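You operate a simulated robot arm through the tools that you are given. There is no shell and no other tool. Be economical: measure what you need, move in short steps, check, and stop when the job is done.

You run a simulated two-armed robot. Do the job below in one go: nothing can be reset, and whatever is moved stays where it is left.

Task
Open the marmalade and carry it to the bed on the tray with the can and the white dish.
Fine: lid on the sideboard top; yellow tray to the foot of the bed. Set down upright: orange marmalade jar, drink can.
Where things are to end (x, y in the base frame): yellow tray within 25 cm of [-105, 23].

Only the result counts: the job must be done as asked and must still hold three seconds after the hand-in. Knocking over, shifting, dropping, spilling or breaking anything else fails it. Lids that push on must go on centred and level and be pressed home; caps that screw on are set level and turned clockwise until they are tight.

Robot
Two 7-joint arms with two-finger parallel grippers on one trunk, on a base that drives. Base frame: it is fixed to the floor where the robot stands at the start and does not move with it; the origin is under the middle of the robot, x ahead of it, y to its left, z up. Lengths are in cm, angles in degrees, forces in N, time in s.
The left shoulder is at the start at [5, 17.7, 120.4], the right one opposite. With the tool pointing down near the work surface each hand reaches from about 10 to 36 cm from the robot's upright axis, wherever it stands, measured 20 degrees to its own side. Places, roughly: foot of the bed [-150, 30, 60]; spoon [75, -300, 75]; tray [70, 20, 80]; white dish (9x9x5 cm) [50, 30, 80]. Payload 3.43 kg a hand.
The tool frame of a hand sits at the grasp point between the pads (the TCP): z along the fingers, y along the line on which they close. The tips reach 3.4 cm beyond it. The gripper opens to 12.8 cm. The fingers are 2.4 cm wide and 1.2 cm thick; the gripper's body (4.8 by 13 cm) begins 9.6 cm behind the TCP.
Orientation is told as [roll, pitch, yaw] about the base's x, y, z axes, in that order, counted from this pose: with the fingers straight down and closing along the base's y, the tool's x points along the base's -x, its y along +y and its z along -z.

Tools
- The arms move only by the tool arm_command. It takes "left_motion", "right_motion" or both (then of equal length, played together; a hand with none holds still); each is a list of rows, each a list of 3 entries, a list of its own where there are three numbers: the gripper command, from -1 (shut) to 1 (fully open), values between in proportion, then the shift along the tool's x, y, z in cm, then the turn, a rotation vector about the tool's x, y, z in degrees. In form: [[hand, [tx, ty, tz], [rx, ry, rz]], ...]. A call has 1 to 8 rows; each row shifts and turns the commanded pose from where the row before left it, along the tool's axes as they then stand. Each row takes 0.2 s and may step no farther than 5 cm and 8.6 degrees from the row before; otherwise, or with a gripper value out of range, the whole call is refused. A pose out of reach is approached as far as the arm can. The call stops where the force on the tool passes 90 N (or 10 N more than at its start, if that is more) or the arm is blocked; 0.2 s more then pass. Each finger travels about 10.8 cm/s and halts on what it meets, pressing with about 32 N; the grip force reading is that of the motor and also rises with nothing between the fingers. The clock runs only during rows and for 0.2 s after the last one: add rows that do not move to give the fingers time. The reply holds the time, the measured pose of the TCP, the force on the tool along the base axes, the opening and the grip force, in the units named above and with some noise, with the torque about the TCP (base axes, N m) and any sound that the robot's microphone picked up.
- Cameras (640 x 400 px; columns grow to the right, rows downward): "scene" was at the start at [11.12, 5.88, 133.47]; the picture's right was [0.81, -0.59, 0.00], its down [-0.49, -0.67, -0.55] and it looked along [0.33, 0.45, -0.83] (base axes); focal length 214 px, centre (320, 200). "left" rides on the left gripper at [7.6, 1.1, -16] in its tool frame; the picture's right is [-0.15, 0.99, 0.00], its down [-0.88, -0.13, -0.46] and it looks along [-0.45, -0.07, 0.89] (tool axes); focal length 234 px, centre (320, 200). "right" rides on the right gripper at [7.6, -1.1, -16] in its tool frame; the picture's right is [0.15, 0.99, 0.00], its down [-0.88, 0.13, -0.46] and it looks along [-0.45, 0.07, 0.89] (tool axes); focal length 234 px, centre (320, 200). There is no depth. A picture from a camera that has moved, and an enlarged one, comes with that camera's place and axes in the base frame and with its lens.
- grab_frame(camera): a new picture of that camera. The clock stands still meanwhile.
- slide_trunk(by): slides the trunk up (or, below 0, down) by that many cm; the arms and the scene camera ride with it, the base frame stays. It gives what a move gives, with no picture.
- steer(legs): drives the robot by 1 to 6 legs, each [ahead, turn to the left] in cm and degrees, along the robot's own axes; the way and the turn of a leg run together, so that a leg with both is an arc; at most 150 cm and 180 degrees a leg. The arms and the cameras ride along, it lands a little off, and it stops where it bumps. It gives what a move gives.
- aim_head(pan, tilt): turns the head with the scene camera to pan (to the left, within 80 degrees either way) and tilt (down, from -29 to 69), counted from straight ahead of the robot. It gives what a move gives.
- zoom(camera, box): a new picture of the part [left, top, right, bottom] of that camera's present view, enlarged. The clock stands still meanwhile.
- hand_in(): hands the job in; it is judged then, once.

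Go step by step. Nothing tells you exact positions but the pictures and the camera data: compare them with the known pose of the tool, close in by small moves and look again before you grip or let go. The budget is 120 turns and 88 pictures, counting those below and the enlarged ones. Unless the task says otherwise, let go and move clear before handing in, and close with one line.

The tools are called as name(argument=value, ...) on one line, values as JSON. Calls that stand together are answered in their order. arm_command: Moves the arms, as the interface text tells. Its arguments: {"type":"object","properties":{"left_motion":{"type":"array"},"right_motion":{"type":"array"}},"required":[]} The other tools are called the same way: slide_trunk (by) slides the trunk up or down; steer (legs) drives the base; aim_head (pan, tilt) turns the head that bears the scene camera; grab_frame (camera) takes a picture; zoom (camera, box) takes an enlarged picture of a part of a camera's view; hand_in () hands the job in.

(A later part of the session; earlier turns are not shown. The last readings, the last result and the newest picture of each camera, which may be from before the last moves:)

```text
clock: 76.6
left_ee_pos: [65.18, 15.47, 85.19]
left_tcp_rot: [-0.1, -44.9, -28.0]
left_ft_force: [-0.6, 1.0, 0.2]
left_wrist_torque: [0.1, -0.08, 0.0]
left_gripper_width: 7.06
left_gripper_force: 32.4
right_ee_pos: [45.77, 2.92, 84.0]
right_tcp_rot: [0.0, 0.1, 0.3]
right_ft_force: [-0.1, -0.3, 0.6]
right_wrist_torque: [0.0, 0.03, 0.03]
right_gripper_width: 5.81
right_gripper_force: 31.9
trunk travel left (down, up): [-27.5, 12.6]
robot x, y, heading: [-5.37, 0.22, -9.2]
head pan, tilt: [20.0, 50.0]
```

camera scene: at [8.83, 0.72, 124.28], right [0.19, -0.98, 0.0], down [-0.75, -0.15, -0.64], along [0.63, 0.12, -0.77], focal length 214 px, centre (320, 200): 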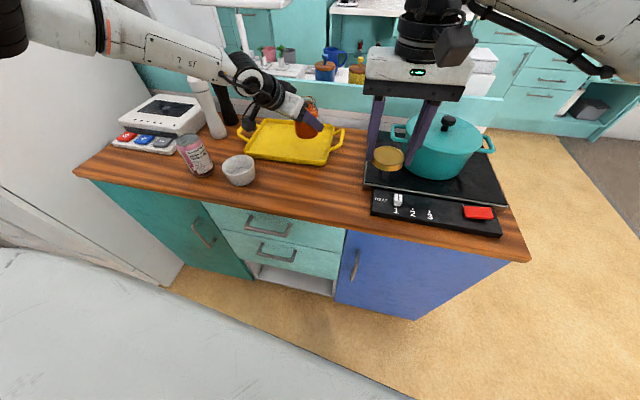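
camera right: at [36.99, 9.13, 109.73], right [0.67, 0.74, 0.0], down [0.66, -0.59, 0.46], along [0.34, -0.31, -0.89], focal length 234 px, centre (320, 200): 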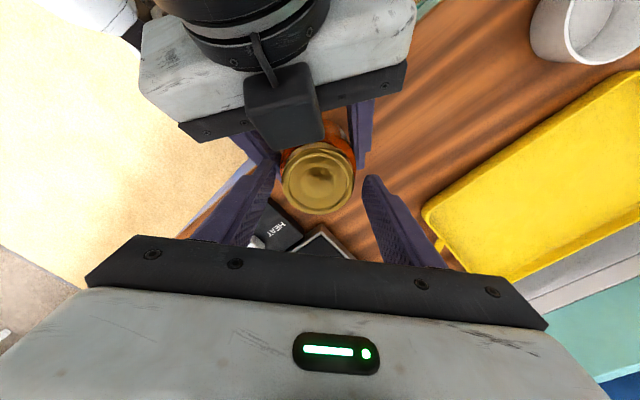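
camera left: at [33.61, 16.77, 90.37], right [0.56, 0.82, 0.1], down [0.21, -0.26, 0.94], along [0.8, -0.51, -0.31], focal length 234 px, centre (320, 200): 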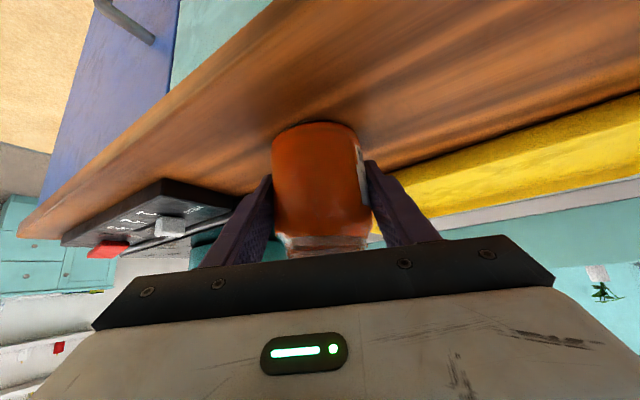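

The jar rests on the tray floor. I'll open the left gripper a little and lower the lid the last few millimetres.

arm_command(left_motion=[[0.28, [0, 0, 0], [0, 0, 0]], [0.28, [0, 0, 0], [0, 0, 0]], [0.28, [0, 0, 0], [0, 0, 0]], [0.28, [0, 0, 0], [0, 0, 0]]], right_motion=[[-1, [0, 0, 0.15], [0, 0, 0]], [-1, [0, 0, 0.15], [0, 0, 0]], [-1, [0, 0, 0.1], [0, 0, 0]], [-1, [0, 0, 0], [0, 0, 0]]])

zoom(camera="scene", box=[220, 80, 400, 200])

```text
clock: 77.6
left_ee_pos: [65.13, 15.53, 84.96]
left_tcp_rot: [-0.2, -44.9, -28.1]
left_ft_force: [-0.3, 0.2, 0.4]
left_wrist_torque: [-0.03, 0.0, 0.0]
left_gripper_width: 8.2
left_gripper_force: 0.0
right_ee_pos: [45.77, 2.84, 83.43]
right_tcp_rot: [0.0, 0.1, 0.2]
right_ft_force: [0.0, 1.1, 0.8]
right_wrist_torque: [0.01, 0.0, 0.0]
right_gripper_width: 5.85
right_gripper_force: 31.7
trunk travel left (down, up): [-27.5, 12.6]
robot x, y, heading: [-5.52, 0.07, -9.2]
head pan, tilt: [20.0, 50.0]
```

```text
3.33 times, centred on (310, 140) of scene
camera zoom: at [8.71, 0.6, 124.31], right [0.19, -0.98, 0.0], down [-0.75, -0.14, -0.64], along [0.63, 0.12, -0.77], focal length 715 px, centre (353, 400)
```

zoom: 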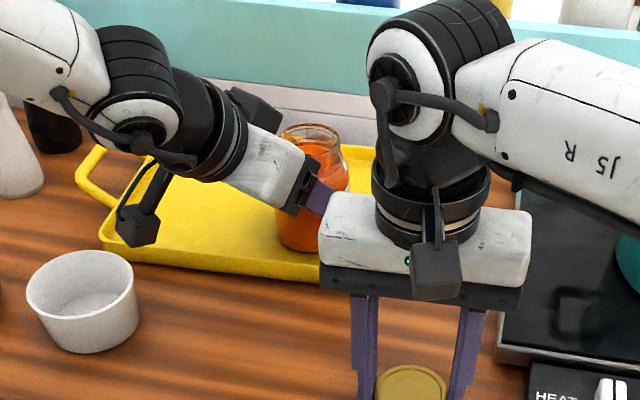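

The jar stands by itself on the tray. I'll draw the left hand back along its axis and finish lowering the lid.

arm_command(left_motion=[[0.28, [0, 0, -2], [0, 0, 0]], [0.28, [-0.7, 0, -3.5], [0, 0, 0]], [0.28, [-1, 0, -4], [0, 0, 0]], [0.28, [-1, 0, -4], [0, 0, 0]], [0.28, [0, 0, 0], [0, 0, 0]]], right_motion=[[-1, [0, 0, 0.15], [0, 0, 0]], [-1, [0, 0, 0.15], [0, 0, 0]], [-1, [0, 0, 0.15], [0, 0, 0]], [-1, [0, 0, 0], [0, 0, 0]], [-1, [0, 0, 0], [0, 0, 0]]])

grab_frame(camera="right")

```text
clock: 78.8
left_ee_pos: [58.31, 19.23, 96.68]
left_tcp_rot: [0.0, -45.0, -28.2]
left_ft_force: [-0.1, 0.1, 0.2]
left_wrist_torque: [0.01, 0.01, 0.0]
left_gripper_width: 8.19
left_gripper_force: 0.1
right_ee_pos: [45.77, 2.9, 83.34]
right_tcp_rot: [0.1, -0.2, 0.3]
right_ft_force: [3.5, -0.4, 34.3]
right_wrist_torque: [0.13, 0.31, 0.0]
right_gripper_width: 5.82
right_gripper_force: 31.8
trunk travel left (down, up): [-27.5, 12.6]
robot x, y, heading: [-5.9, -0.08, -9.2]
head pan, tilt: [20.0, 50.0]
```

```text
33 pictures are left
camera right: at [38.15, 1.85, 99.3], right [-0.15, 0.99, 0.0], down [0.88, 0.13, 0.46], along [0.46, 0.07, -0.89], focal length 234 px, centre (320, 200)
```

right: 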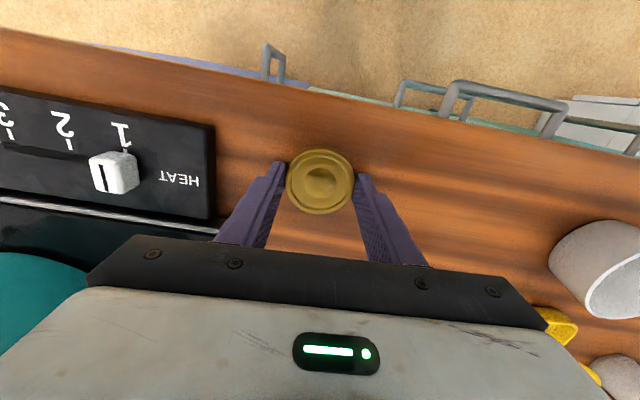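

The lid is on the sideboard. I'll release it, raise both hands, then reposition the robot straight and nearer for the can.

arm_command(right_motion=[[-1, [0, 0, -0.25], [0, 0, 0]], [0.2, [0, 0, 0], [0, 0, 0]], [0.2, [0, 0, 0], [0, 0, 0]], [0.2, [0, 0, -2], [0, 0, 0]], [0.2, [0, 0, -4], [0, 0, 0]], [0.2, [0, 0, -5], [0, 0, 0]], [0.2, [2, 0, -4], [0, 0, 0]], [0.2, [2, 0, -4], [0, 0, 0]]], left_motion=[[0.28, [0, 0, 0], [0, 0, 0]], [0.28, [0, 0, 0], [0, 0, 0]], [1, [0, 0, -4.5], [0, 0, 0]], [1, [0, 0, -4.5], [0, 0, 0]], [1, [0, 0, -4], [0, 0, 0]], [1, [0, 0, 0], [0, 0, 0]], [1, [0, 0, 0], [0, 0, 0]], [1, [0, 0, 0], [0, 0, 0]]])

steer(legs=[[0, 9.2], [8, 0]])

grab_frame(camera="scene")

```text
clock: 80.6
left_ee_pos: [50.3, 23.46, 105.67]
left_tcp_rot: [-0.1, -44.7, -28.1]
left_ft_force: [-0.4, 0.3, 0.3]
left_wrist_torque: [0.0, 0.01, 0.02]
left_gripper_width: 12.83
left_gripper_force: 0.1
right_ee_pos: [41.55, 2.97, 102.25]
right_tcp_rot: [0.0, 0.1, 0.2]
right_ft_force: [-0.3, 1.0, 0.4]
right_wrist_torque: [-0.04, 0.0, -0.03]
right_gripper_width: 7.69
right_gripper_force: 0.0
trunk travel left (down, up): [-27.5, 12.6]
robot x, y, heading: [-5.89, -0.06, -9.0]
head pan, tilt: [20.0, 50.0]
```

```text
clock: 82.3
left_ee_pos: [54.14, 31.98, 105.58]
left_tcp_rot: [-0.2, -44.8, -19.0]
left_ft_force: [-0.1, -1.2, 0.0]
left_wrist_torque: [-0.02, 0.04, 0.01]
left_gripper_width: 12.82
left_gripper_force: 0.0
right_ee_pos: [48.84, 10.39, 102.1]
right_tcp_rot: [-0.1, 0.0, 9.4]
right_ft_force: [-0.3, 0.9, 0.7]
right_wrist_torque: [0.0, 0.02, 0.01]
right_gripper_width: 7.66
right_gripper_force: 0.1
trunk travel left (down, up): [-27.5, 12.6]
robot x, y, heading: [2.23, 0.05, -0.1]
head pan, tilt: [20.0, 50.0]
```

```text
32 pictures are left
camera scene: at [16.59, 2.87, 124.29], right [0.34, -0.94, 0.0], down [-0.72, -0.26, -0.64], along [0.6, 0.22, -0.77], focal length 214 px, centre (320, 200)
```

scene: 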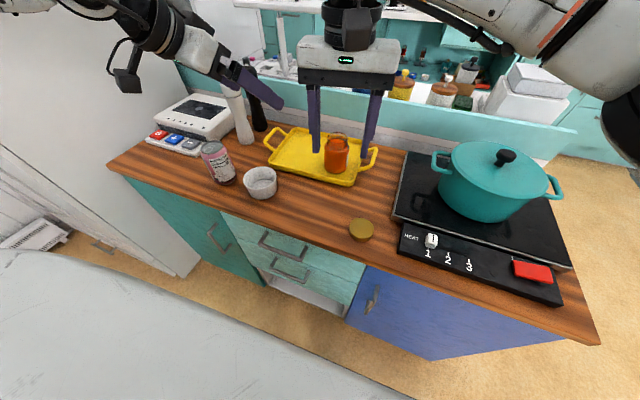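

The lid rests on the top near [46, 3] and the open jar stands on the tray. The can is at about [48.8, 43.7], so I'll move the left hand to its pre-grasp point.

arm_command(left_motion=[[0.6, [0, 4.5, -1.4], [0, 0, 0]], [0.6, [0, 4.87, 0], [0, 0, 0]], [0.6, [4, 0, 0], [0, 0, 0]], [0.6, [4, 0, 0], [0, 0, 0]], [0.6, [4, 0, 0], [0, 0, 0]], [0.6, [4, 0, 0], [0, 0, 0]], [0.6, [4, 0, 0], [0, 0, 0]], [0.6, [0, 0, 0], [0, 0, 0]]])

grab_frame(camera="left")

```text
clock: 84.1
left_ee_pos: [47.8, 39.13, 99.64]
left_tcp_rot: [-0.1, -44.8, -18.8]
left_ft_force: [0.2, -0.7, 0.0]
left_wrist_torque: [0.0, -0.03, 0.0]
left_gripper_width: 10.25
left_gripper_force: 0.1
left hand out of reach, approached as far as the arm can: row 2, 4, 5, 6, 7
right_ee_pos: [48.77, 10.45, 102.22]
right_tcp_rot: [0.0, 0.0, 9.3]
right_ft_force: [0.5, 0.1, 0.8]
right_wrist_torque: [0.0, -0.01, -0.03]
right_gripper_width: 7.69
right_gripper_force: 0.1
trunk travel left (down, up): [-27.5, 12.6]
robot x, y, heading: [2.24, -0.01, -0.4]
head pan, tilt: [20.0, 50.0]
```

```text
31 pictures are left
camera left: at [32.34, 45.52, 105.61], right [0.42, 0.9, 0.1], down [0.25, -0.22, 0.94], along [0.88, -0.37, -0.31], focal length 234 px, centre (320, 200)
```

left: 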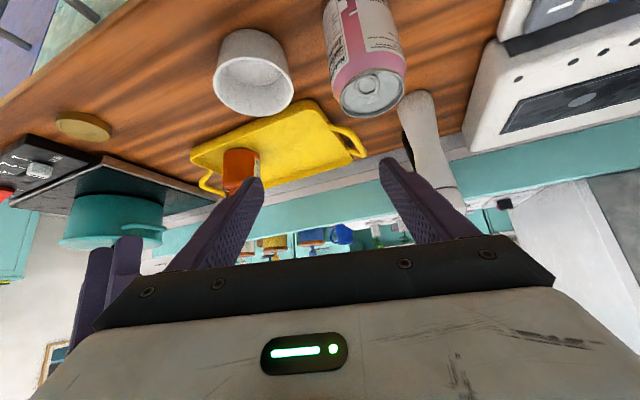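

The can is to the left of the hand's line and this yaw limits the arm. I'll turn the hand outward to a yaw of about +21.

arm_command(left_motion=[[0.6, [0, 0, 0], [-5.66, 0, -5.66]], [0.6, [0, 0, 0], [-5.66, 0, -5.66]], [0.6, [0, 0, 0], [-5.66, 0, -5.66]], [0.6, [0, 0, 0], [-5.66, 0, -5.66]], [0.6, [0, 0, 0], [-5.66, 0, -5.66]], [0.6, [0, 0, -4], [0, 0, 0]], [0.6, [0, 0, 0], [0, 0, 0]]])

```text
clock: 85.7
left_ee_pos: [45.14, 38.09, 102.46]
left_tcp_rot: [0.0, -44.8, 21.0]
left_ft_force: [-0.5, -0.5, 0.6]
left_wrist_torque: [0.0, -0.01, 0.02]
left_gripper_width: 10.24
left_gripper_force: 0.0
right_ee_pos: [48.7, 10.47, 102.15]
right_tcp_rot: [-0.1, 0.1, 9.3]
right_ft_force: [-0.1, -0.6, -0.8]
right_wrist_torque: [-0.03, -0.02, 0.01]
right_gripper_width: 7.67
right_gripper_force: 0.0
trunk travel left (down, up): [-27.5, 12.6]
robot x, y, heading: [2.74, 0.26, 0.0]
head pan, tilt: [20.0, 50.0]
```

That is reachable. I'll move on to the pre-grasp point.

arm_command(left_motion=[[0.6, [0, 3.87, 0], [0, 0, 0]], [0.6, [3.9, 0, 0], [0, 0, 0]], [0.6, [3.86, 0, 0], [0, 0, 0]], [0.6, [0, 0, 3.2], [0, 0, 0]], [0.6, [0, 0, 3.3], [0, 0, 0]], [0.6, [0, 0, 0], [0, 0, 0]]])

grab_frame(camera="left")

```text
clock: 87.1
left_ee_pos: [46.33, 43.53, 93.44]
left_tcp_rot: [0.0, -45.0, 20.9]
left_ft_force: [-0.2, 0.1, 0.4]
left_wrist_torque: [-0.01, -0.02, 0.04]
left_gripper_width: 10.25
left_gripper_force: 0.0
left hand out of reach, approached as far as the arm can: row 2, 3
right_ee_pos: [48.66, 10.42, 102.24]
right_tcp_rot: [0.0, 0.1, 9.4]
right_ft_force: [-0.3, -0.1, 0.0]
right_wrist_torque: [0.01, 0.03, -0.01]
right_gripper_width: 7.72
right_gripper_force: 0.0
trunk travel left (down, up): [-27.5, 12.6]
robot x, y, heading: [2.42, 0.26, 0.1]
head pan, tilt: [20.0, 50.0]
```

```text
30 pictures are left
camera left: at [30.21, 38.69, 99.29], right [-0.26, 0.96, 0.1], down [0.33, -0.01, 0.94], along [0.91, 0.28, -0.31], focal length 234 px, centre (320, 200)
```

left: 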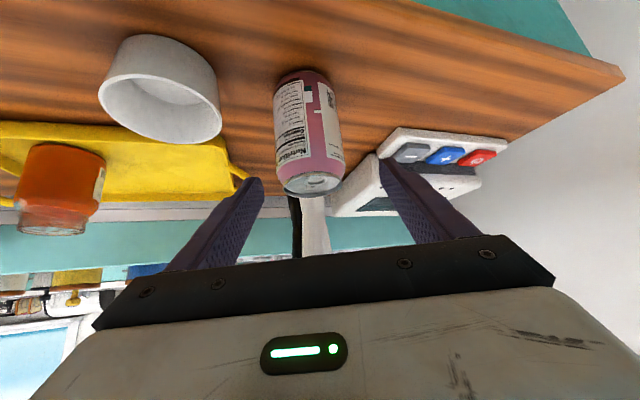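

The can is centred between the open fingers. I'll slide down and in around it.

arm_command(left_motion=[[0.6, [1.1, -0.56, 2.4], [0, 0, 0]], [0.6, [1.15, 0, 2.35], [0, 0, 0]], [0.6, [1.15, 0, 2.3], [0, 0, 0]], [0.6, [0, 0, 0], [0, 0, 0]]])

grab_frame(camera="left")

```text
clock: 88.1
left_ee_pos: [48.93, 43.86, 86.03]
left_tcp_rot: [0.1, -44.9, 20.9]
left_ft_force: [-0.6, -0.1, 0.6]
left_wrist_torque: [0.02, -0.03, 0.0]
left_gripper_width: 10.26
left_gripper_force: 0.1
right_ee_pos: [48.6, 10.46, 102.12]
right_tcp_rot: [-0.1, 0.0, 9.3]
right_ft_force: [-0.1, -0.1, -0.6]
right_wrist_torque: [0.01, -0.01, 0.02]
right_gripper_width: 7.68
right_gripper_force: 0.0
trunk travel left (down, up): [-27.5, 12.6]
robot x, y, heading: [2.47, 0.34, -0.0]
head pan, tilt: [20.0, 50.0]
```

```text
29 pictures are left
camera left: at [32.84, 39.09, 91.86], right [-0.26, 0.96, 0.1], down [0.33, -0.01, 0.94], along [0.91, 0.28, -0.31], focal length 234 px, centre (320, 200)
```

left: 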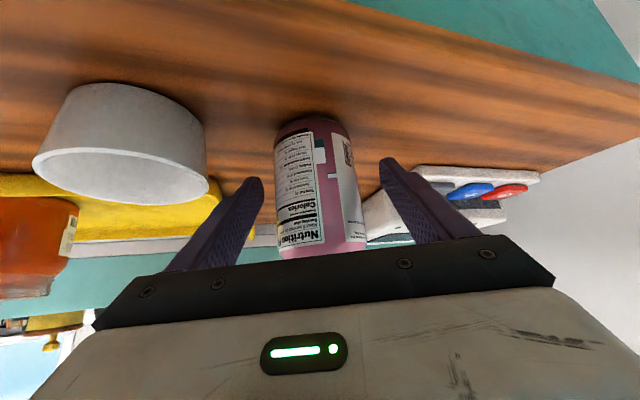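

The can is between the pads. I'll close and lift it.

arm_command(left_motion=[[0.2, [0, 0, 0], [0, 0, 0]], [-1, [0, 0, 0], [0, 0, 0]], [-1, [0, 0, 0], [0, 0, 0]], [-1, [0, 0, 0], [0, 0, 0]], [-1, [-0.7, 0, -0.7], [0, 0, 0]], [-1, [-1.7, 0, -1.7], [0, 0, 0]], [-1, [-1.7, 0, -1.7], [0, 0, 0]], [-1, [-1.6, 0, -1.6], [0, 0, 0]]])

grab_frame(camera="scene")

```text
clock: 89.9
left_ee_pos: [48.97, 43.84, 93.98]
left_tcp_rot: [0.0, -44.8, 20.9]
left_ft_force: [-0.5, -0.4, -3.3]
left_wrist_torque: [-0.03, 0.03, 0.0]
left_gripper_width: 6.51
left_gripper_force: 32.4
right_ee_pos: [48.77, 10.43, 102.28]
right_tcp_rot: [-0.1, 0.1, 9.3]
right_ft_force: [0.3, 0.5, -0.7]
right_wrist_torque: [0.03, 0.02, 0.03]
right_gripper_width: 7.71
right_gripper_force: 0.1
trunk travel left (down, up): [-27.5, 12.6]
robot x, y, heading: [2.49, 0.04, -0.0]
head pan, tilt: [20.0, 50.0]
```

```text
28 pictures are left
camera scene: at [16.53, 2.88, 124.3], right [0.34, -0.94, 0.0], down [-0.72, -0.26, -0.64], along [0.6, 0.22, -0.77], focal length 214 px, centre (320, 200)
```

scene: 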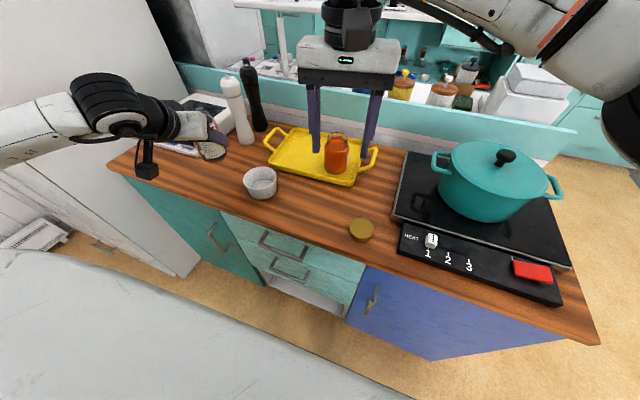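

The can is held. I'll swing it over the tray and move the right hand out of the way.

arm_command(left_motion=[[-1, [-0.93, -4.25, 0.93], [0, 0, 0]], [-1, [-0.93, -4.25, 0.93], [0, 0, 0]], [-1, [-0.93, -4.25, 0.93], [0, 0, 0]], [-1, [-0.93, -4.25, 0.93], [0, 0, 0]], [-1, [0, 0, 0], [5.8, 0, 5.8]], [-1, [0, 0, 0], [5.8, 0, 5.8]], [-1, [0, 0, 0], [5.8, 0, 5.8]], [-1, [0, 0, 0], [5.8, 0, 5.8]]], right_motion=[[0.2, [3, -3, 0], [0, 0, 0]], [0.2, [3, -3, 0], [0, 0, 0]], [0.2, [3, -3, 0], [0, 0, 0]], [0.2, [2, -3, 0], [0, 0, 0]], [0.2, [0, -3, 0], [0, 0, 0]], [0.2, [0, -2, 0], [0, 0, 0]], [0.2, [0, 0, 0], [0, 0, 0]], [0.2, [0, 0, 0], [0, 0, 0]]])

zoom(camera="scene", box=[230, 80, 410, 200])

```text
clock: 91.7
left_ee_pos: [59.94, 29.97, 94.02]
left_tcp_rot: [-0.1, -45.0, -12.0]
left_ft_force: [0.5, -0.9, -3.2]
left_wrist_torque: [0.06, 0.0, 0.0]
left_gripper_width: 6.51
left_gripper_force: 31.5
right_ee_pos: [40.65, -8.18, 102.32]
right_tcp_rot: [-0.1, 0.1, 9.3]
right_ft_force: [-0.3, -0.6, 0.5]
right_wrist_torque: [0.01, 0.04, 0.03]
right_gripper_width: 7.68
right_gripper_force: 0.1
trunk travel left (down, up): [-27.5, 12.6]
robot x, y, heading: [2.42, 0.07, 0.0]
head pan, tilt: [20.0, 50.0]
```

```text
3.33 times, centred on (320, 140) of scene
camera zoom: at [16.54, 2.87, 124.3], right [0.34, -0.94, 0.0], down [-0.72, -0.26, -0.64], along [0.6, 0.22, -0.77], focal length 715 px, centre (320, 400)
```

zoom: 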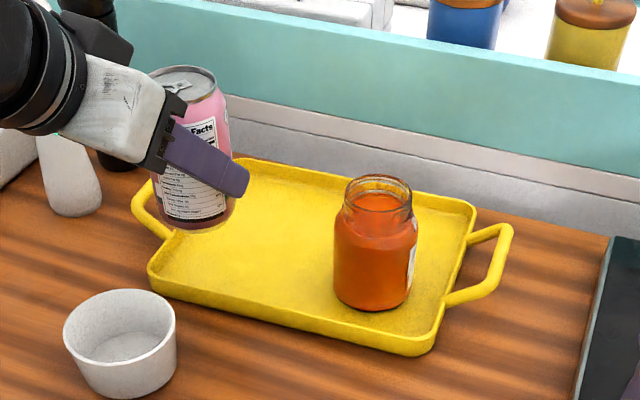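

I have a clear view: the tray spans x 58.5–77 and y 8.5–34.5, and the jar is at [65.1, 15.6]. I'll carry the can to [71.5, 21.8] and lower it most of the way.

arm_command(left_motion=[[-1, [-2.29, -1.41, 2.29], [0, 0, 0]], [-1, [-2.29, -1.41, 2.29], [0, 0, 0]], [-1, [-2.29, -1.41, 2.29], [0, 0, 0]], [-1, [-2.29, -1.41, 2.29], [0, 0, 0]], [-1, [1.41, 0, 1.41], [0, 0, 0]], [-1, [1.41, 0, 1.41], [0, 0, 0]], [-1, [1.41, 0, 1.41], [0, 0, 0]], [-1, [0, 0, 0], [0, 0, 0]]])

zoom(camera="scene", box=[230, 80, 410, 200])

```text
clock: 93.5
left_ee_pos: [70.61, 22.14, 88.36]
left_tcp_rot: [-0.1, -44.9, -12.0]
left_ft_force: [-0.1, 0.7, -3.6]
left_wrist_torque: [0.03, 0.03, -0.03]
left_gripper_width: 6.51
left_gripper_force: 32.3
left hand out of reach, approached as far as the arm can: row 7
right_ee_pos: [40.66, -7.98, 102.33]
right_tcp_rot: [0.0, 0.1, 9.3]
right_ft_force: [0.2, 0.7, -0.6]
right_wrist_torque: [-0.02, 0.02, 0.03]
right_gripper_width: 7.7
right_gripper_force: 0.0
trunk travel left (down, up): [-27.5, 12.6]
robot x, y, heading: [1.96, 0.22, 0.0]
head pan, tilt: [20.0, 50.0]
```

```text
3.33 times, centred on (320, 140) of scene
camera zoom: at [16.55, 2.89, 124.3], right [0.34, -0.94, 0.0], down [-0.72, -0.26, -0.64], along [0.6, 0.22, -0.77], focal length 715 px, centre (320, 400)
```

zoom: 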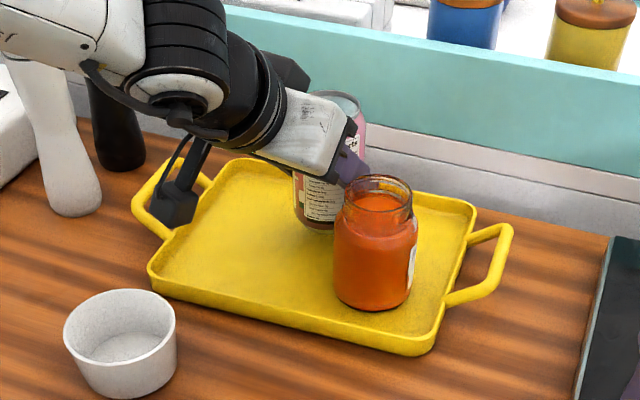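

The arm is at its reach limit here, so I'll pull back slightly and lower the can until it touches.

arm_command(left_motion=[[-1, [0.55, 0.2, -0.55], [0, 0, 0]], [-1, [0.4, 0, 0.4], [0, 0, 0]], [-1, [0.4, 0, 0.4], [0, 0, 0]], [-1, [0.2, 0, 0.2], [0, 0, 0]], [-1, [0, 0, 0], [0, 0, 0]]])

```text
clock: 94.7
left_ee_pos: [69.96, 22.61, 86.95]
left_tcp_rot: [-0.1, -44.7, -11.8]
left_ft_force: [0.2, 1.5, -2.7]
left_wrist_torque: [-0.04, 0.08, -0.08]
left_gripper_width: 6.53
left_gripper_force: 32.2
right_ee_pos: [40.72, -8.1, 102.24]
right_tcp_rot: [-0.1, 0.0, 9.4]
right_ft_force: [-0.9, -0.2, 0.0]
right_wrist_torque: [0.01, 0.02, 0.01]
right_gripper_width: 7.69
right_gripper_force: 0.1
trunk travel left (down, up): [-27.5, 12.6]
robot x, y, heading: [2.02, -0.1, 0.0]
head pan, tilt: [20.0, 50.0]
```

arm_command(left_motion=[[-1, [0.13, 0, 0.13], [0, 0, 0]], [-1, [0.13, 0, 0.13], [0, 0, 0]], [-1, [0, 0, 0], [0, 0, 0]]])

```text
clock: 95.5
left_ee_pos: [69.81, 22.55, 86.72]
left_tcp_rot: [-0.2, -44.8, -11.8]
left_ft_force: [0.9, 0.9, -2.0]
left_wrist_torque: [-0.02, 0.07, -0.02]
left_gripper_width: 6.5
left_gripper_force: 32.1
right_ee_pos: [40.74, -8.13, 102.25]
right_tcp_rot: [-0.1, 0.1, 9.3]
right_ft_force: [-0.2, -0.1, 0.7]
right_wrist_torque: [-0.03, -0.01, -0.02]
right_gripper_width: 7.66
right_gripper_force: 0.0
trunk travel left (down, up): [-27.5, 12.6]
robot x, y, heading: [1.87, 0.05, -0.1]
head pan, tilt: [20.0, 50.0]
```

arm_command(left_motion=[[-1, [0.12, 0, 0.12], [0, 0, 0]], [-1, [0.12, 0, 0.12], [0, 0, 0]], [-1, [0, 0, 0], [0, 0, 0]]])

```text
clock: 96.3
left_ee_pos: [69.74, 22.66, 86.46]
left_tcp_rot: [-0.2, -44.8, -11.9]
left_ft_force: [-0.6, -0.1, -3.2]
left_wrist_torque: [0.04, 0.03, -0.02]
left_gripper_width: 6.53
left_gripper_force: 31.3
left hand out of reach, approached as far as the arm can: row 2
right_ee_pos: [40.71, -8.2, 102.28]
right_tcp_rot: [-0.1, 0.2, 9.2]
right_ft_force: [0.3, -0.2, 0.1]
right_wrist_torque: [-0.01, 0.01, -0.01]
right_gripper_width: 7.68
right_gripper_force: 0.1
trunk travel left (down, up): [-27.5, 12.6]
robot x, y, heading: [2.72, 0.18, -0.1]
head pan, tilt: [20.0, 50.0]
```

I'm not sure it has touched yet, and the arm is at its limit again. I'll pull back a little and lower a few more millimetres.

arm_command(left_motion=[[-1, [0.35, 0, -0.35], [0, 0, 0]], [-1, [0.12, 0, 0.12], [0, 0, 0]], [-1, [0.12, 0, 0.12], [0, 0, 0]], [-1, [0, 0, 0], [0, 0, 0]], [-1, [0, 0, 0], [0, 0, 0]]])

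zoom(camera="scene", box=[270, 90, 360, 150])

```text
clock: 97.5
left_ee_pos: [69.23, 22.83, 86.37]
left_tcp_rot: [-0.1, -45.2, -11.8]
left_ft_force: [-2.1, 3.7, 10.1]
left_wrist_torque: [0.07, 0.28, -0.07]
left_gripper_width: 6.51
left_gripper_force: 32.2
right_ee_pos: [40.65, -8.1, 102.32]
right_tcp_rot: [0.1, 0.0, 9.3]
right_ft_force: [0.4, 0.9, 0.4]
right_wrist_torque: [0.02, -0.02, 0.01]
right_gripper_width: 7.67
right_gripper_force: 0.1
trunk travel left (down, up): [-27.5, 12.6]
robot x, y, heading: [2.56, -0.08, 0.1]
head pan, tilt: [20.0, 50.0]
```

```text
6.67 times, centred on (315, 120) of scene
camera zoom: at [16.42, 2.87, 124.33], right [0.34, -0.94, 0.0], down [-0.72, -0.26, -0.64], along [0.6, 0.22, -0.77], focal length 1430 px, centre (353, 733)
```

zoom: 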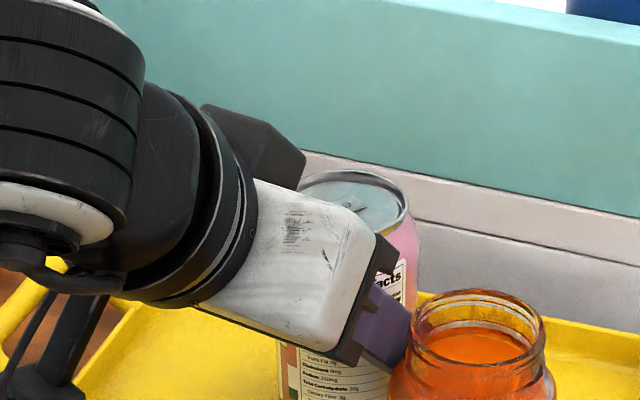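

The can is in firm contact with the tray. I'll ease off, open only a few millimetres because the jar neck is near, and draw back along the hand's axis.

arm_command(left_motion=[[-1, [-0.08, 0, -0.08], [0, 0, 0]], [0.1, [0, 0, 0], [0, 0, 0]], [0.1, [0, 0, 0], [0, 0, 0]], [0.1, [0, 0, -1], [0, 0, 0]], [0.1, [0, 0, -2], [0, 0, 0]], [0.1, [0, 0, -3], [0, 0, 0]], [0.1, [0, 0, -4], [0, 0, 0]], [0.1, [0, 0, -4], [0, 0, 0]]])

zoom(camera="scene", box=[230, 80, 410, 200])

```text
clock: 99.3
left_ee_pos: [59.39, 24.61, 96.26]
left_tcp_rot: [-0.3, -44.9, -11.9]
left_ft_force: [0.1, 0.3, -0.2]
left_wrist_torque: [-0.04, 0.0, -0.02]
left_gripper_width: 7.04
left_gripper_force: 0.0
right_ee_pos: [40.65, -8.14, 102.25]
right_tcp_rot: [-0.1, 0.0, 9.2]
right_ft_force: [0.3, -0.5, 0.2]
right_wrist_torque: [-0.01, -0.02, 0.0]
right_gripper_width: 7.69
right_gripper_force: 0.0
trunk travel left (down, up): [-27.5, 12.6]
robot x, y, heading: [2.03, 0.03, -0.2]
head pan, tilt: [20.0, 50.0]
```

```text
3.33 times, centred on (320, 140) of scene
camera zoom: at [16.46, 2.87, 124.32], right [0.34, -0.94, 0.0], down [-0.72, -0.26, -0.64], along [0.6, 0.22, -0.77], focal length 715 px, centre (320, 400)
```

zoom: 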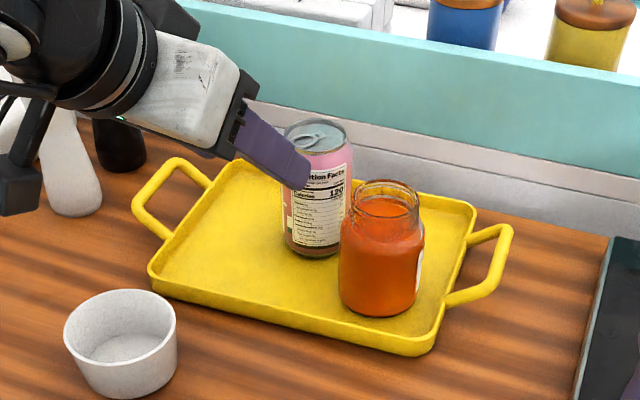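

The can and jar stand on the tray. For the dish I'll raise the left hand, turn it to point straight down, and drive forward 7 cm.

arm_command(left_motion=[[0.1, [-3.4, 0, -3.4], [0, 0, 0]], [0.1, [-3.4, 0, -3.4], [0, 0, 0]], [1, [0, 0, 0], [0, 7.5, 0]], [1, [0, 0, 0], [0, 7.5, 0]], [1, [0, 0, 0], [0, 7.5, 0]], [1, [0, 0, 0], [0, 7.5, 0]], [1, [0, 0, 0], [0, 7.5, 0]], [1, [0, 0, 0], [0, 7.4, 0]]])

arm_command(left_motion=[[1, [4, 1, 0], [0, 0, -6]], [1, [4, 1, 0], [0, 0, -6]], [1, [4, 2, 0], [0, 0, 0]], [1, [3, 2, 0], [0, 0, 0]], [1, [0, 0, 0], [0, 0, 0]]])

steer(legs=[[7.5, 0]])

grab_frame(camera="left")

```text
clock: 101.1
left_ee_pos: [57.71, 25.82, 105.29]
left_tcp_rot: [-0.1, 0.0, -11.8]
left_ft_force: [-0.4, -0.2, 0.2]
left_wrist_torque: [0.0, -0.07, 0.01]
left_gripper_width: 12.8
left_gripper_force: 0.1
left hand out of reach, approached as far as the arm can: row 8
right_ee_pos: [40.58, -8.04, 102.38]
right_tcp_rot: [0.0, 0.0, 9.3]
right_ft_force: [-0.3, 0.3, 0.7]
right_wrist_torque: [-0.03, -0.04, 0.01]
right_gripper_width: 7.67
right_gripper_force: 0.0
trunk travel left (down, up): [-27.5, 12.6]
robot x, y, heading: [1.93, -0.01, -0.1]
head pan, tilt: [20.0, 50.0]
```

```text
clock: 102.3
left_ee_pos: [43.24, 32.99, 105.35]
left_tcp_rot: [0.0, 0.1, 0.0]
left_ft_force: [0.2, 0.5, -1.3]
left_wrist_torque: [0.03, -0.03, 0.02]
left_gripper_width: 12.81
left_gripper_force: 0.0
right_ee_pos: [40.66, -8.11, 102.21]
right_tcp_rot: [0.0, 0.1, 9.2]
right_ft_force: [0.6, -0.8, 0.3]
right_wrist_torque: [0.0, 0.04, -0.02]
right_gripper_width: 7.67
right_gripper_force: 0.1
trunk travel left (down, up): [-27.5, 12.6]
robot x, y, heading: [2.19, 0.1, -0.0]
head pan, tilt: [20.0, 50.0]
```

```text
clock: 103.3
left_ee_pos: [50.69, 33.02, 105.3]
left_tcp_rot: [-0.1, 0.0, 0.0]
left_ft_force: [-0.6, 0.7, -0.7]
left_wrist_torque: [-0.04, 0.05, 0.03]
left_gripper_width: 12.81
left_gripper_force: 0.1
right_ee_pos: [48.11, -8.16, 102.23]
right_tcp_rot: [0.0, 0.0, 9.2]
right_ft_force: [1.0, 0.1, 0.7]
right_wrist_torque: [-0.01, 0.01, 0.02]
right_gripper_width: 7.68
right_gripper_force: 0.0
trunk travel left (down, up): [-27.5, 12.6]
robot x, y, heading: [9.66, -0.07, -0.2]
head pan, tilt: [20.0, 50.0]
```

```text
23 pictures are left
camera left: at [43.09, 34.2, 121.21], right [0.15, 0.99, 0.0], down [0.88, -0.13, 0.45], along [0.45, -0.07, -0.89], focal length 234 px, centre (320, 200)
```

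left: 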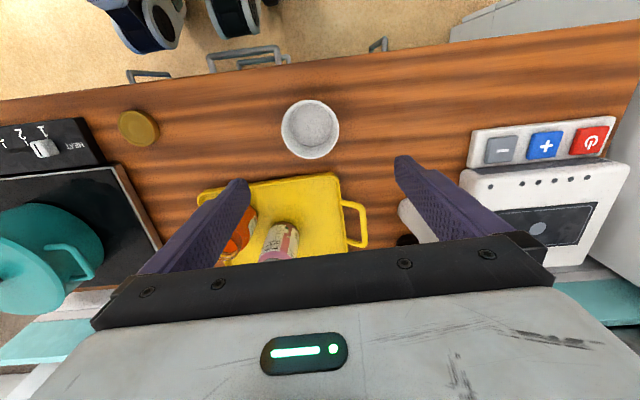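

The dish rim is at about [49, 31.5]. I'll centre over it and lower part way.

arm_command(left_motion=[[1, [1.7, -1.5, 0], [0, 0, 0]], [1, [0, 0, 4], [0, 0, 0]], [1, [0, 0, 4], [0, 0, 0]], [1, [0, 0, 4], [0, 0, 0]], [1, [0, 0, 0], [0, 0, 0]]])

grab_frame(camera="left")

```text
clock: 104.5
left_ee_pos: [48.85, 31.5, 93.3]
left_tcp_rot: [-0.1, 0.0, 0.0]
left_ft_force: [-0.8, 0.0, 0.2]
left_wrist_torque: [0.01, 0.03, 0.01]
left_gripper_width: 12.83
left_gripper_force: 0.0
right_ee_pos: [48.16, -8.11, 102.33]
right_tcp_rot: [-0.1, 0.1, 9.2]
right_ft_force: [0.5, 0.0, 0.2]
right_wrist_torque: [0.0, 0.07, 0.02]
right_gripper_width: 7.69
right_gripper_force: 0.0
trunk travel left (down, up): [-27.5, 12.6]
robot x, y, heading: [9.64, 0.17, -0.3]
head pan, tilt: [20.0, 50.0]
```

```text
22 pictures are left
camera left: at [41.3, 32.68, 109.13], right [0.15, 0.99, 0.0], down [0.88, -0.13, 0.46], along [0.45, -0.07, -0.89], focal length 234 px, centre (320, 200)
```

left: 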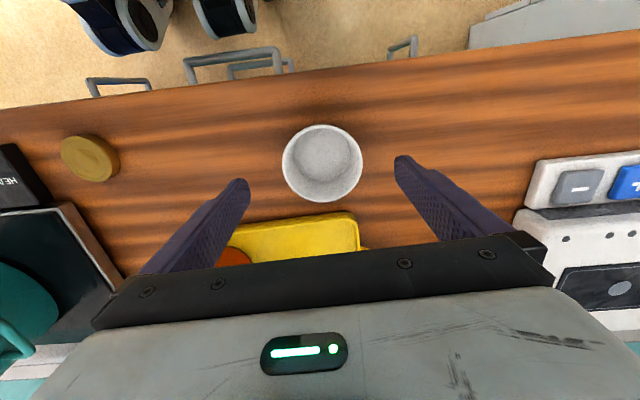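

It's centred to within 2–3 mm. I'll lower the fingers around the upper half of the dish and close gently.

arm_command(left_motion=[[1, [-0.2, 0.1, 3.5], [0, 0, 0]], [1, [0, 0, 3.5], [0, 0, 0]], [0.5, [0, 0, 0], [0, 0, 0]], [-1, [0, 0, 0], [0, 0, 0]], [-1, [0, 0, 0], [0, 0, 0]], [-1, [0, 0, 0], [0, 0, 0]]])

grab_frame(camera="left")

```text
clock: 105.9
left_ee_pos: [49.22, 31.6, 86.14]
left_tcp_rot: [0.0, 0.1, 0.0]
left_ft_force: [0.3, 0.3, -0.1]
left_wrist_torque: [-0.02, -0.01, 0.01]
left_gripper_width: 8.66
left_gripper_force: 31.8
right_ee_pos: [47.99, -8.12, 102.29]
right_tcp_rot: [-0.1, 0.1, 9.2]
right_ft_force: [0.6, 0.1, 0.1]
right_wrist_torque: [-0.02, -0.02, -0.02]
right_gripper_width: 7.65
right_gripper_force: 0.0
trunk travel left (down, up): [-27.5, 12.6]
robot x, y, heading: [9.69, 0.2, 0.0]
head pan, tilt: [20.0, 50.0]
```

```text
21 pictures are left
camera left: at [41.56, 32.81, 102.16], right [0.15, 0.99, 0.0], down [0.88, -0.13, 0.46], along [0.45, -0.07, -0.89], focal length 234 px, centre (320, 200)
```

left: 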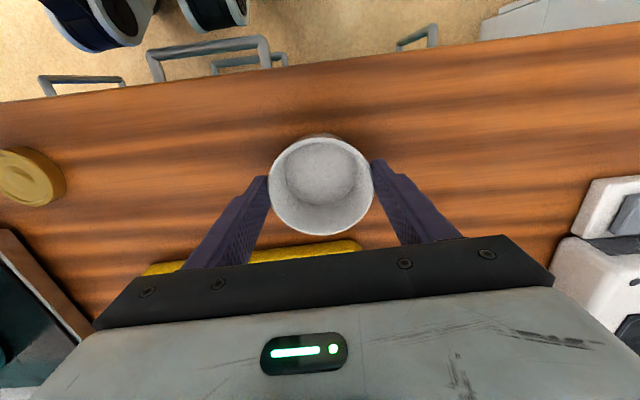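

The dish is held at 8.66 cm. I'll lift it and carry it to [64, 29] over the tray.

arm_command(left_motion=[[-1, [0, 0, -2], [0, 0, 0]], [-1, [0, 0, -4], [0, 0, 0]], [-1, [-3.7, -0.65, 0], [0, 0, 0]], [-1, [-3.7, -0.65, 0], [0, 0, 0]], [-1, [-3.7, -0.65, 0], [0, 0, 0]], [-1, [-3.7, -0.65, 0], [0, 0, 0]], [-1, [0, 0, 3], [0, 0, 0]], [-1, [0, 0, 0], [0, 0, 0]]])

grab_frame(camera="left")

grab_frame(camera="scene")

```text
clock: 107.7
left_ee_pos: [63.78, 28.97, 89.39]
left_tcp_rot: [0.0, 0.2, 0.0]
left_ft_force: [-0.4, 0.1, -1.5]
left_wrist_torque: [0.01, 0.02, 0.03]
left_gripper_width: 8.66
left_gripper_force: 32.4
right_ee_pos: [47.93, -8.11, 102.39]
right_tcp_rot: [-0.2, 0.1, 9.2]
right_ft_force: [-0.1, -0.5, 0.4]
right_wrist_torque: [0.01, 0.02, 0.02]
right_gripper_width: 7.67
right_gripper_force: 0.0
trunk travel left (down, up): [-27.5, 12.6]
robot x, y, heading: [9.72, 0.14, -0.1]
head pan, tilt: [20.0, 50.0]
```

```text
20 pictures are left
camera left: at [56.29, 30.15, 105.23], right [0.15, 0.99, 0.0], down [0.88, -0.13, 0.45], along [0.45, -0.07, -0.89], focal length 234 px, centre (320, 200)
```

left: 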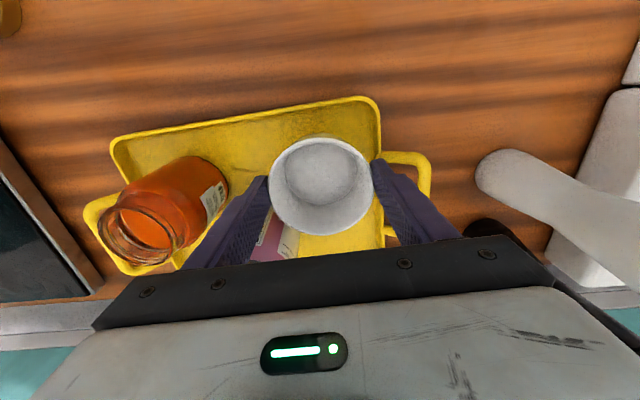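

```text
19 pictures are left
camera scene: at [23.94, 2.87, 124.31], right [0.34, -0.94, 0.0], down [-0.72, -0.26, -0.64], along [0.6, 0.22, -0.77], focal length 214 px, centre (320, 200)
```

scene: 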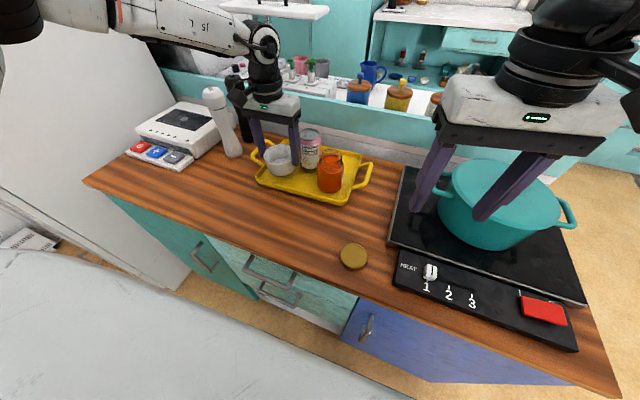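

The dish sits over the near-left part of the tray. I'll lower it to contact.

arm_command(left_motion=[[-1, [0, 0, 1.5], [0, 0, 0]], [-1, [0, 0, 0.8], [0, 0, 0]], [-1, [0, 0, 0.25], [0, 0, 0]], [-1, [0, 0, 0.2], [0, 0, 0]], [-1, [0, 0, 0], [0, 0, 0]]])

```text
clock: 108.9
left_ee_pos: [64.06, 28.97, 86.78]
left_tcp_rot: [-0.1, -0.1, 0.1]
left_ft_force: [-0.5, 1.9, 7.9]
left_wrist_torque: [0.08, 0.17, -0.01]
left_gripper_width: 8.65
left_gripper_force: 31.6
right_ee_pos: [48.04, -8.2, 102.36]
right_tcp_rot: [-0.1, 0.0, 9.3]
right_ft_force: [-0.5, -0.7, -0.3]
right_wrist_torque: [0.02, 0.02, -0.01]
right_gripper_width: 7.7
right_gripper_force: 0.0
trunk travel left (down, up): [-27.5, 12.6]
robot x, y, heading: [9.86, -0.16, -0.3]
head pan, tilt: [20.0, 50.0]
```

The dish is down. I'll release it and rise, and at the same time set the right hand straight with a 30° forward tilt for the tray handle.

arm_command(left_motion=[[0.5, [0, 0, 0], [0, 0, 0]], [0.5, [0, 0, 0], [0, 0, 0]], [0.5, [0, 0, -2], [0, 0, 0]], [0.5, [0, 0, -4], [0, 0, 0]], [0.5, [0, 0, -5], [0, 0, 0]], [0.5, [3, 0, -4], [0, 0, 0]], [0, [4, 0, -3], [0, 0, 0]], [0, [4, 0, -3], [0, 0, 0]]], right_motion=[[0, [3, -1, -3], [0, 0, 4.7]], [0, [3, -1, -3], [0, 0, 4.6]], [0, [3, -1, -2], [0, 0, 0]], [0, [0, -1, 0], [0, 0, 0]], [0, [0, 0, 0], [0, -7.5, 0]], [0, [0, 0, 0], [0, -7.5, 0]], [0, [0, 0, 0], [0, -7.5, 0]], [0, [0, 0, 0], [0, -7.5, 0]]])

arm_command(left_motion=[[0, [2, 0, 0], [0, -7.5, 0]], [0, [2, 0, 0], [0, -7.5, 0]], [0, [0, 0, 0], [0, -7.5, 0]], [0, [0, 0, 0], [0, -7.5, 0]], [0, [0, 0, 0], [0, 0, 0]]])

zoom(camera="scene", box=[170, 80, 410, 240])

```text
clock: 110.7
left_ee_pos: [52.88, 29.01, 107.74]
left_tcp_rot: [-0.1, 0.0, 0.0]
left_ft_force: [0.2, -0.1, 0.2]
left_wrist_torque: [0.0, -0.02, 0.01]
left_gripper_width: 6.41
left_gripper_force: 0.0
right_ee_pos: [39.34, -12.82, 110.24]
right_tcp_rot: [-0.2, -30.1, 0.0]
right_ft_force: [-0.4, 0.6, 0.3]
right_wrist_torque: [0.02, -0.02, -0.02]
right_gripper_width: 6.4
right_gripper_force: 0.1
trunk travel left (down, up): [-27.5, 12.6]
robot x, y, heading: [9.85, 0.53, 0.2]
head pan, tilt: [20.0, 50.0]
```

```text
clock: 111.9
left_ee_pos: [49.02, 29.03, 107.41]
left_tcp_rot: [-0.2, -30.1, 0.1]
left_ft_force: [0.2, 0.0, 0.2]
left_wrist_torque: [0.0, 0.0, 0.0]
left_gripper_width: 6.41
left_gripper_force: 0.1
right_ee_pos: [39.36, -12.82, 110.32]
right_tcp_rot: [-0.1, -29.8, 0.0]
right_ft_force: [-0.4, 0.9, -0.3]
right_wrist_torque: [0.01, -0.04, 0.01]
right_gripper_width: 6.38
right_gripper_force: 0.1
trunk travel left (down, up): [-27.5, 12.6]
robot x, y, heading: [9.67, 0.27, -0.1]
head pan, tilt: [20.0, 50.0]
```

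```text
2.50 times, centred on (290, 160) of scene
camera zoom: at [23.94, 2.85, 124.31], right [0.34, -0.94, 0.0], down [-0.72, -0.26, -0.64], along [0.6, 0.22, -0.77], focal length 536 px, centre (395, 300)
```

zoom: 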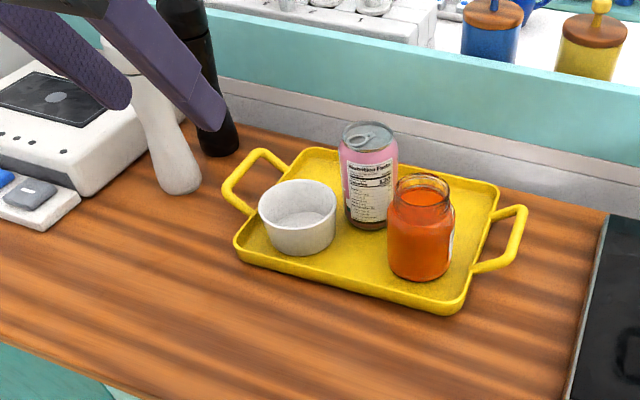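

Everything stands well on the tray, and the raised handle bars are near [67.7, 5.0, 84.3] and [68, 39.1, 84.3]. I'll re-centre the robot at y≈22 so both arms reach evenly.

steer(legs=[[-10, 0], [0, -40], [-33.9, 0], [0, 40], [27, 0]])

grab_frame(camera="scene")

```text
clock: 120.1
left_ee_pos: [40.73, 50.07, 107.3]
left_tcp_rot: [-0.1, -30.0, -0.5]
left_ft_force: [0.5, -0.2, -1.1]
left_wrist_torque: [0.0, 0.02, 0.01]
left_gripper_width: 6.39
left_gripper_force: 0.1
right_ee_pos: [30.56, 8.43, 110.29]
right_tcp_rot: [-0.1, -30.0, -0.7]
right_ft_force: [-0.7, 0.0, -0.6]
right_wrist_torque: [0.01, -0.02, 0.01]
right_gripper_width: 6.41
right_gripper_force: 0.0
trunk travel left (down, up): [-27.5, 12.6]
robot x, y, heading: [0.99, 21.55, -0.8]
head pan, tilt: [20.0, 50.0]
```

```text
17 pictures are left
camera scene: at [15.33, 24.22, 124.3], right [0.33, -0.94, 0.0], down [-0.72, -0.25, -0.64], along [0.61, 0.21, -0.77], focal length 214 px, centre (320, 200)
```

scene: 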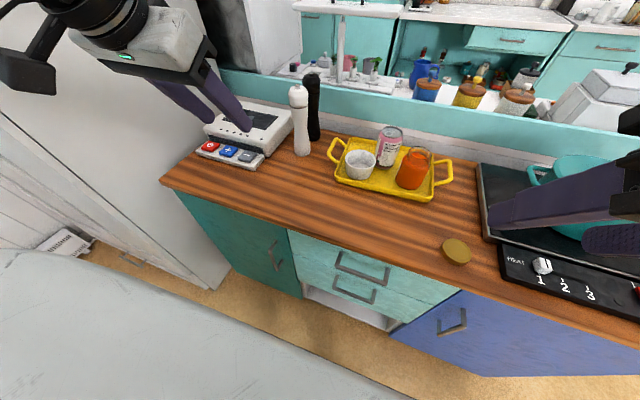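

Now I'll move both hands to pre-grasp points behind and above the two handles.

arm_command(left_motion=[[-0.44, [0, -5, 0], [0, 0, 0]], [-0.44, [0, -5, 0], [0, 0, 0]], [-0.44, [-1.98, -0.17, 4.23], [0, 0, 0]], [-0.44, [-1.98, -0.17, 4.23], [0, 0, 0]], [-0.44, [-1.98, -0.17, 4.23], [0, 0, 0]], [-0.44, [-1.98, -0.17, 4.23], [0, 0, 0]], [-0.44, [-1.98, -0.17, 4.23], [0, 0, 0]], [-0.44, [-1.98, -0.15, 4.23], [0, 0, 0]]], right_motion=[[-0.44, [-2.39, -0.43, 4.14], [0, 0, 0]], [-0.44, [-2.39, -0.43, 4.14], [0, 0, 0]], [-0.44, [-2.39, -0.43, 4.14], [0, 0, 0]], [-0.44, [-2.39, -0.43, 4.14], [0, 0, 0]], [-0.44, [-2.39, -0.43, 4.14], [0, 0, 0]], [-0.44, [-2.39, -0.43, 4.14], [0, 0, 0]], [-0.44, [-2.39, -0.43, 4.14], [0, 0, 0]], [-0.44, [-2.39, -0.4, 4.1], [0, 0, 0]]])

grab_frame(camera="right")

grab_frame(camera="left")

```text
clock: 121.9
left_ee_pos: [63.17, 39.46, 91.49]
left_tcp_rot: [-0.2, -30.0, -0.6]
left_ft_force: [0.1, -0.2, 0.0]
left_wrist_torque: [0.03, 0.02, -0.01]
left_gripper_width: 3.59
left_gripper_force: 0.0
left hand out of reach, approached as far as the arm can: row 8
right_ee_pos: [63.67, 4.54, 91.13]
right_tcp_rot: [-0.2, -30.0, -0.6]
right_ft_force: [0.0, -0.4, 0.0]
right_wrist_torque: [0.03, 0.01, 0.01]
right_gripper_width: 3.59
right_gripper_force: 0.1
trunk travel left (down, up): [-27.5, 12.6]
robot x, y, heading: [0.58, 21.63, -0.7]
head pan, tilt: [20.0, 50.0]
```

```text
16 pictures are left
camera right: at [49.11, 3.71, 101.21], right [-0.12, 0.99, -0.08], down [0.54, 0.13, 0.83], along [0.84, 0.06, -0.55], focal length 234 px, centre (320, 200)
```

right: 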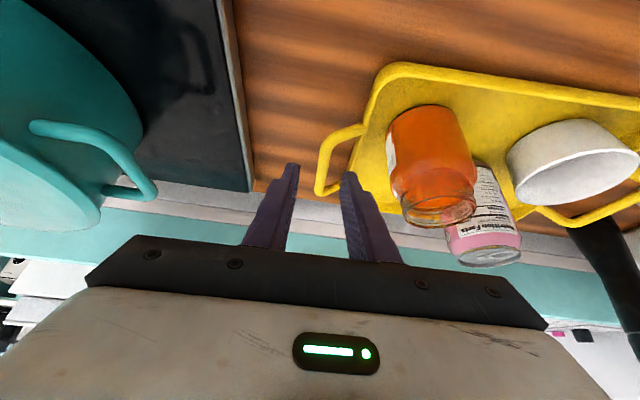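

```text
15 pictures are left
camera left: at [48.45, 40.84, 101.45], right [0.14, 0.99, 0.07], down [0.53, -0.13, 0.84], along [0.83, -0.08, -0.54], focal length 234 px, centre (320, 200)
```

left: 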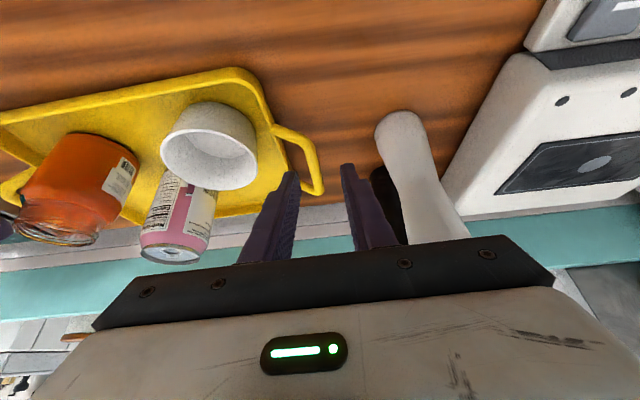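

From the wrist cameras the handle bars are centred at about [67.9, 5.3] and [67.6, 38.25]. The arms are near full stretch, so I'll draw the hands back and up and drive 8 cm forward.

arm_command(left_motion=[[-0.44, [2.28, -0.6, -3.05], [0, 0, 0]], [-0.44, [2.28, -0.6, -3.05], [0, 0, 0]]], right_motion=[[-0.44, [2.28, 0.38, -3.05], [0, 0, 0]], [-0.44, [2.28, 0.38, -3.05], [0, 0, 0]]])

steer(legs=[[8, 0]])

```text
clock: 122.5
left_ee_pos: [55.86, 38.2, 94.71]
left_tcp_rot: [-0.2, -30.1, -0.5]
left_ft_force: [0.4, 0.3, 0.1]
left_wrist_torque: [-0.02, -0.02, 0.01]
left_gripper_width: 3.6
left_gripper_force: 0.0
right_ee_pos: [56.6, 5.38, 94.27]
right_tcp_rot: [-0.2, -30.0, -0.7]
right_ft_force: [0.8, -0.5, 0.0]
right_wrist_torque: [0.0, -0.03, -0.01]
right_gripper_width: 3.58
right_gripper_force: 0.2
trunk travel left (down, up): [-27.5, 12.6]
robot x, y, heading: [1.04, 21.57, -0.8]
head pan, tilt: [20.0, 50.0]
```

```text
clock: 123.6
left_ee_pos: [63.9, 38.18, 94.58]
left_tcp_rot: [-0.1, -29.9, -0.6]
left_ft_force: [0.5, 1.0, -0.3]
left_wrist_torque: [0.06, 0.04, -0.04]
left_gripper_width: 3.61
left_gripper_force: 0.1
right_ee_pos: [64.56, 5.18, 94.14]
right_tcp_rot: [-0.1, -29.9, -0.7]
right_ft_force: [1.4, -0.3, -1.0]
right_wrist_torque: [0.0, 0.02, -0.02]
right_gripper_width: 3.57
right_gripper_force: 0.0
trunk travel left (down, up): [-27.5, 12.6]
robot x, y, heading: [8.98, 21.55, -0.9]
head pan, tilt: [20.0, 50.0]
```

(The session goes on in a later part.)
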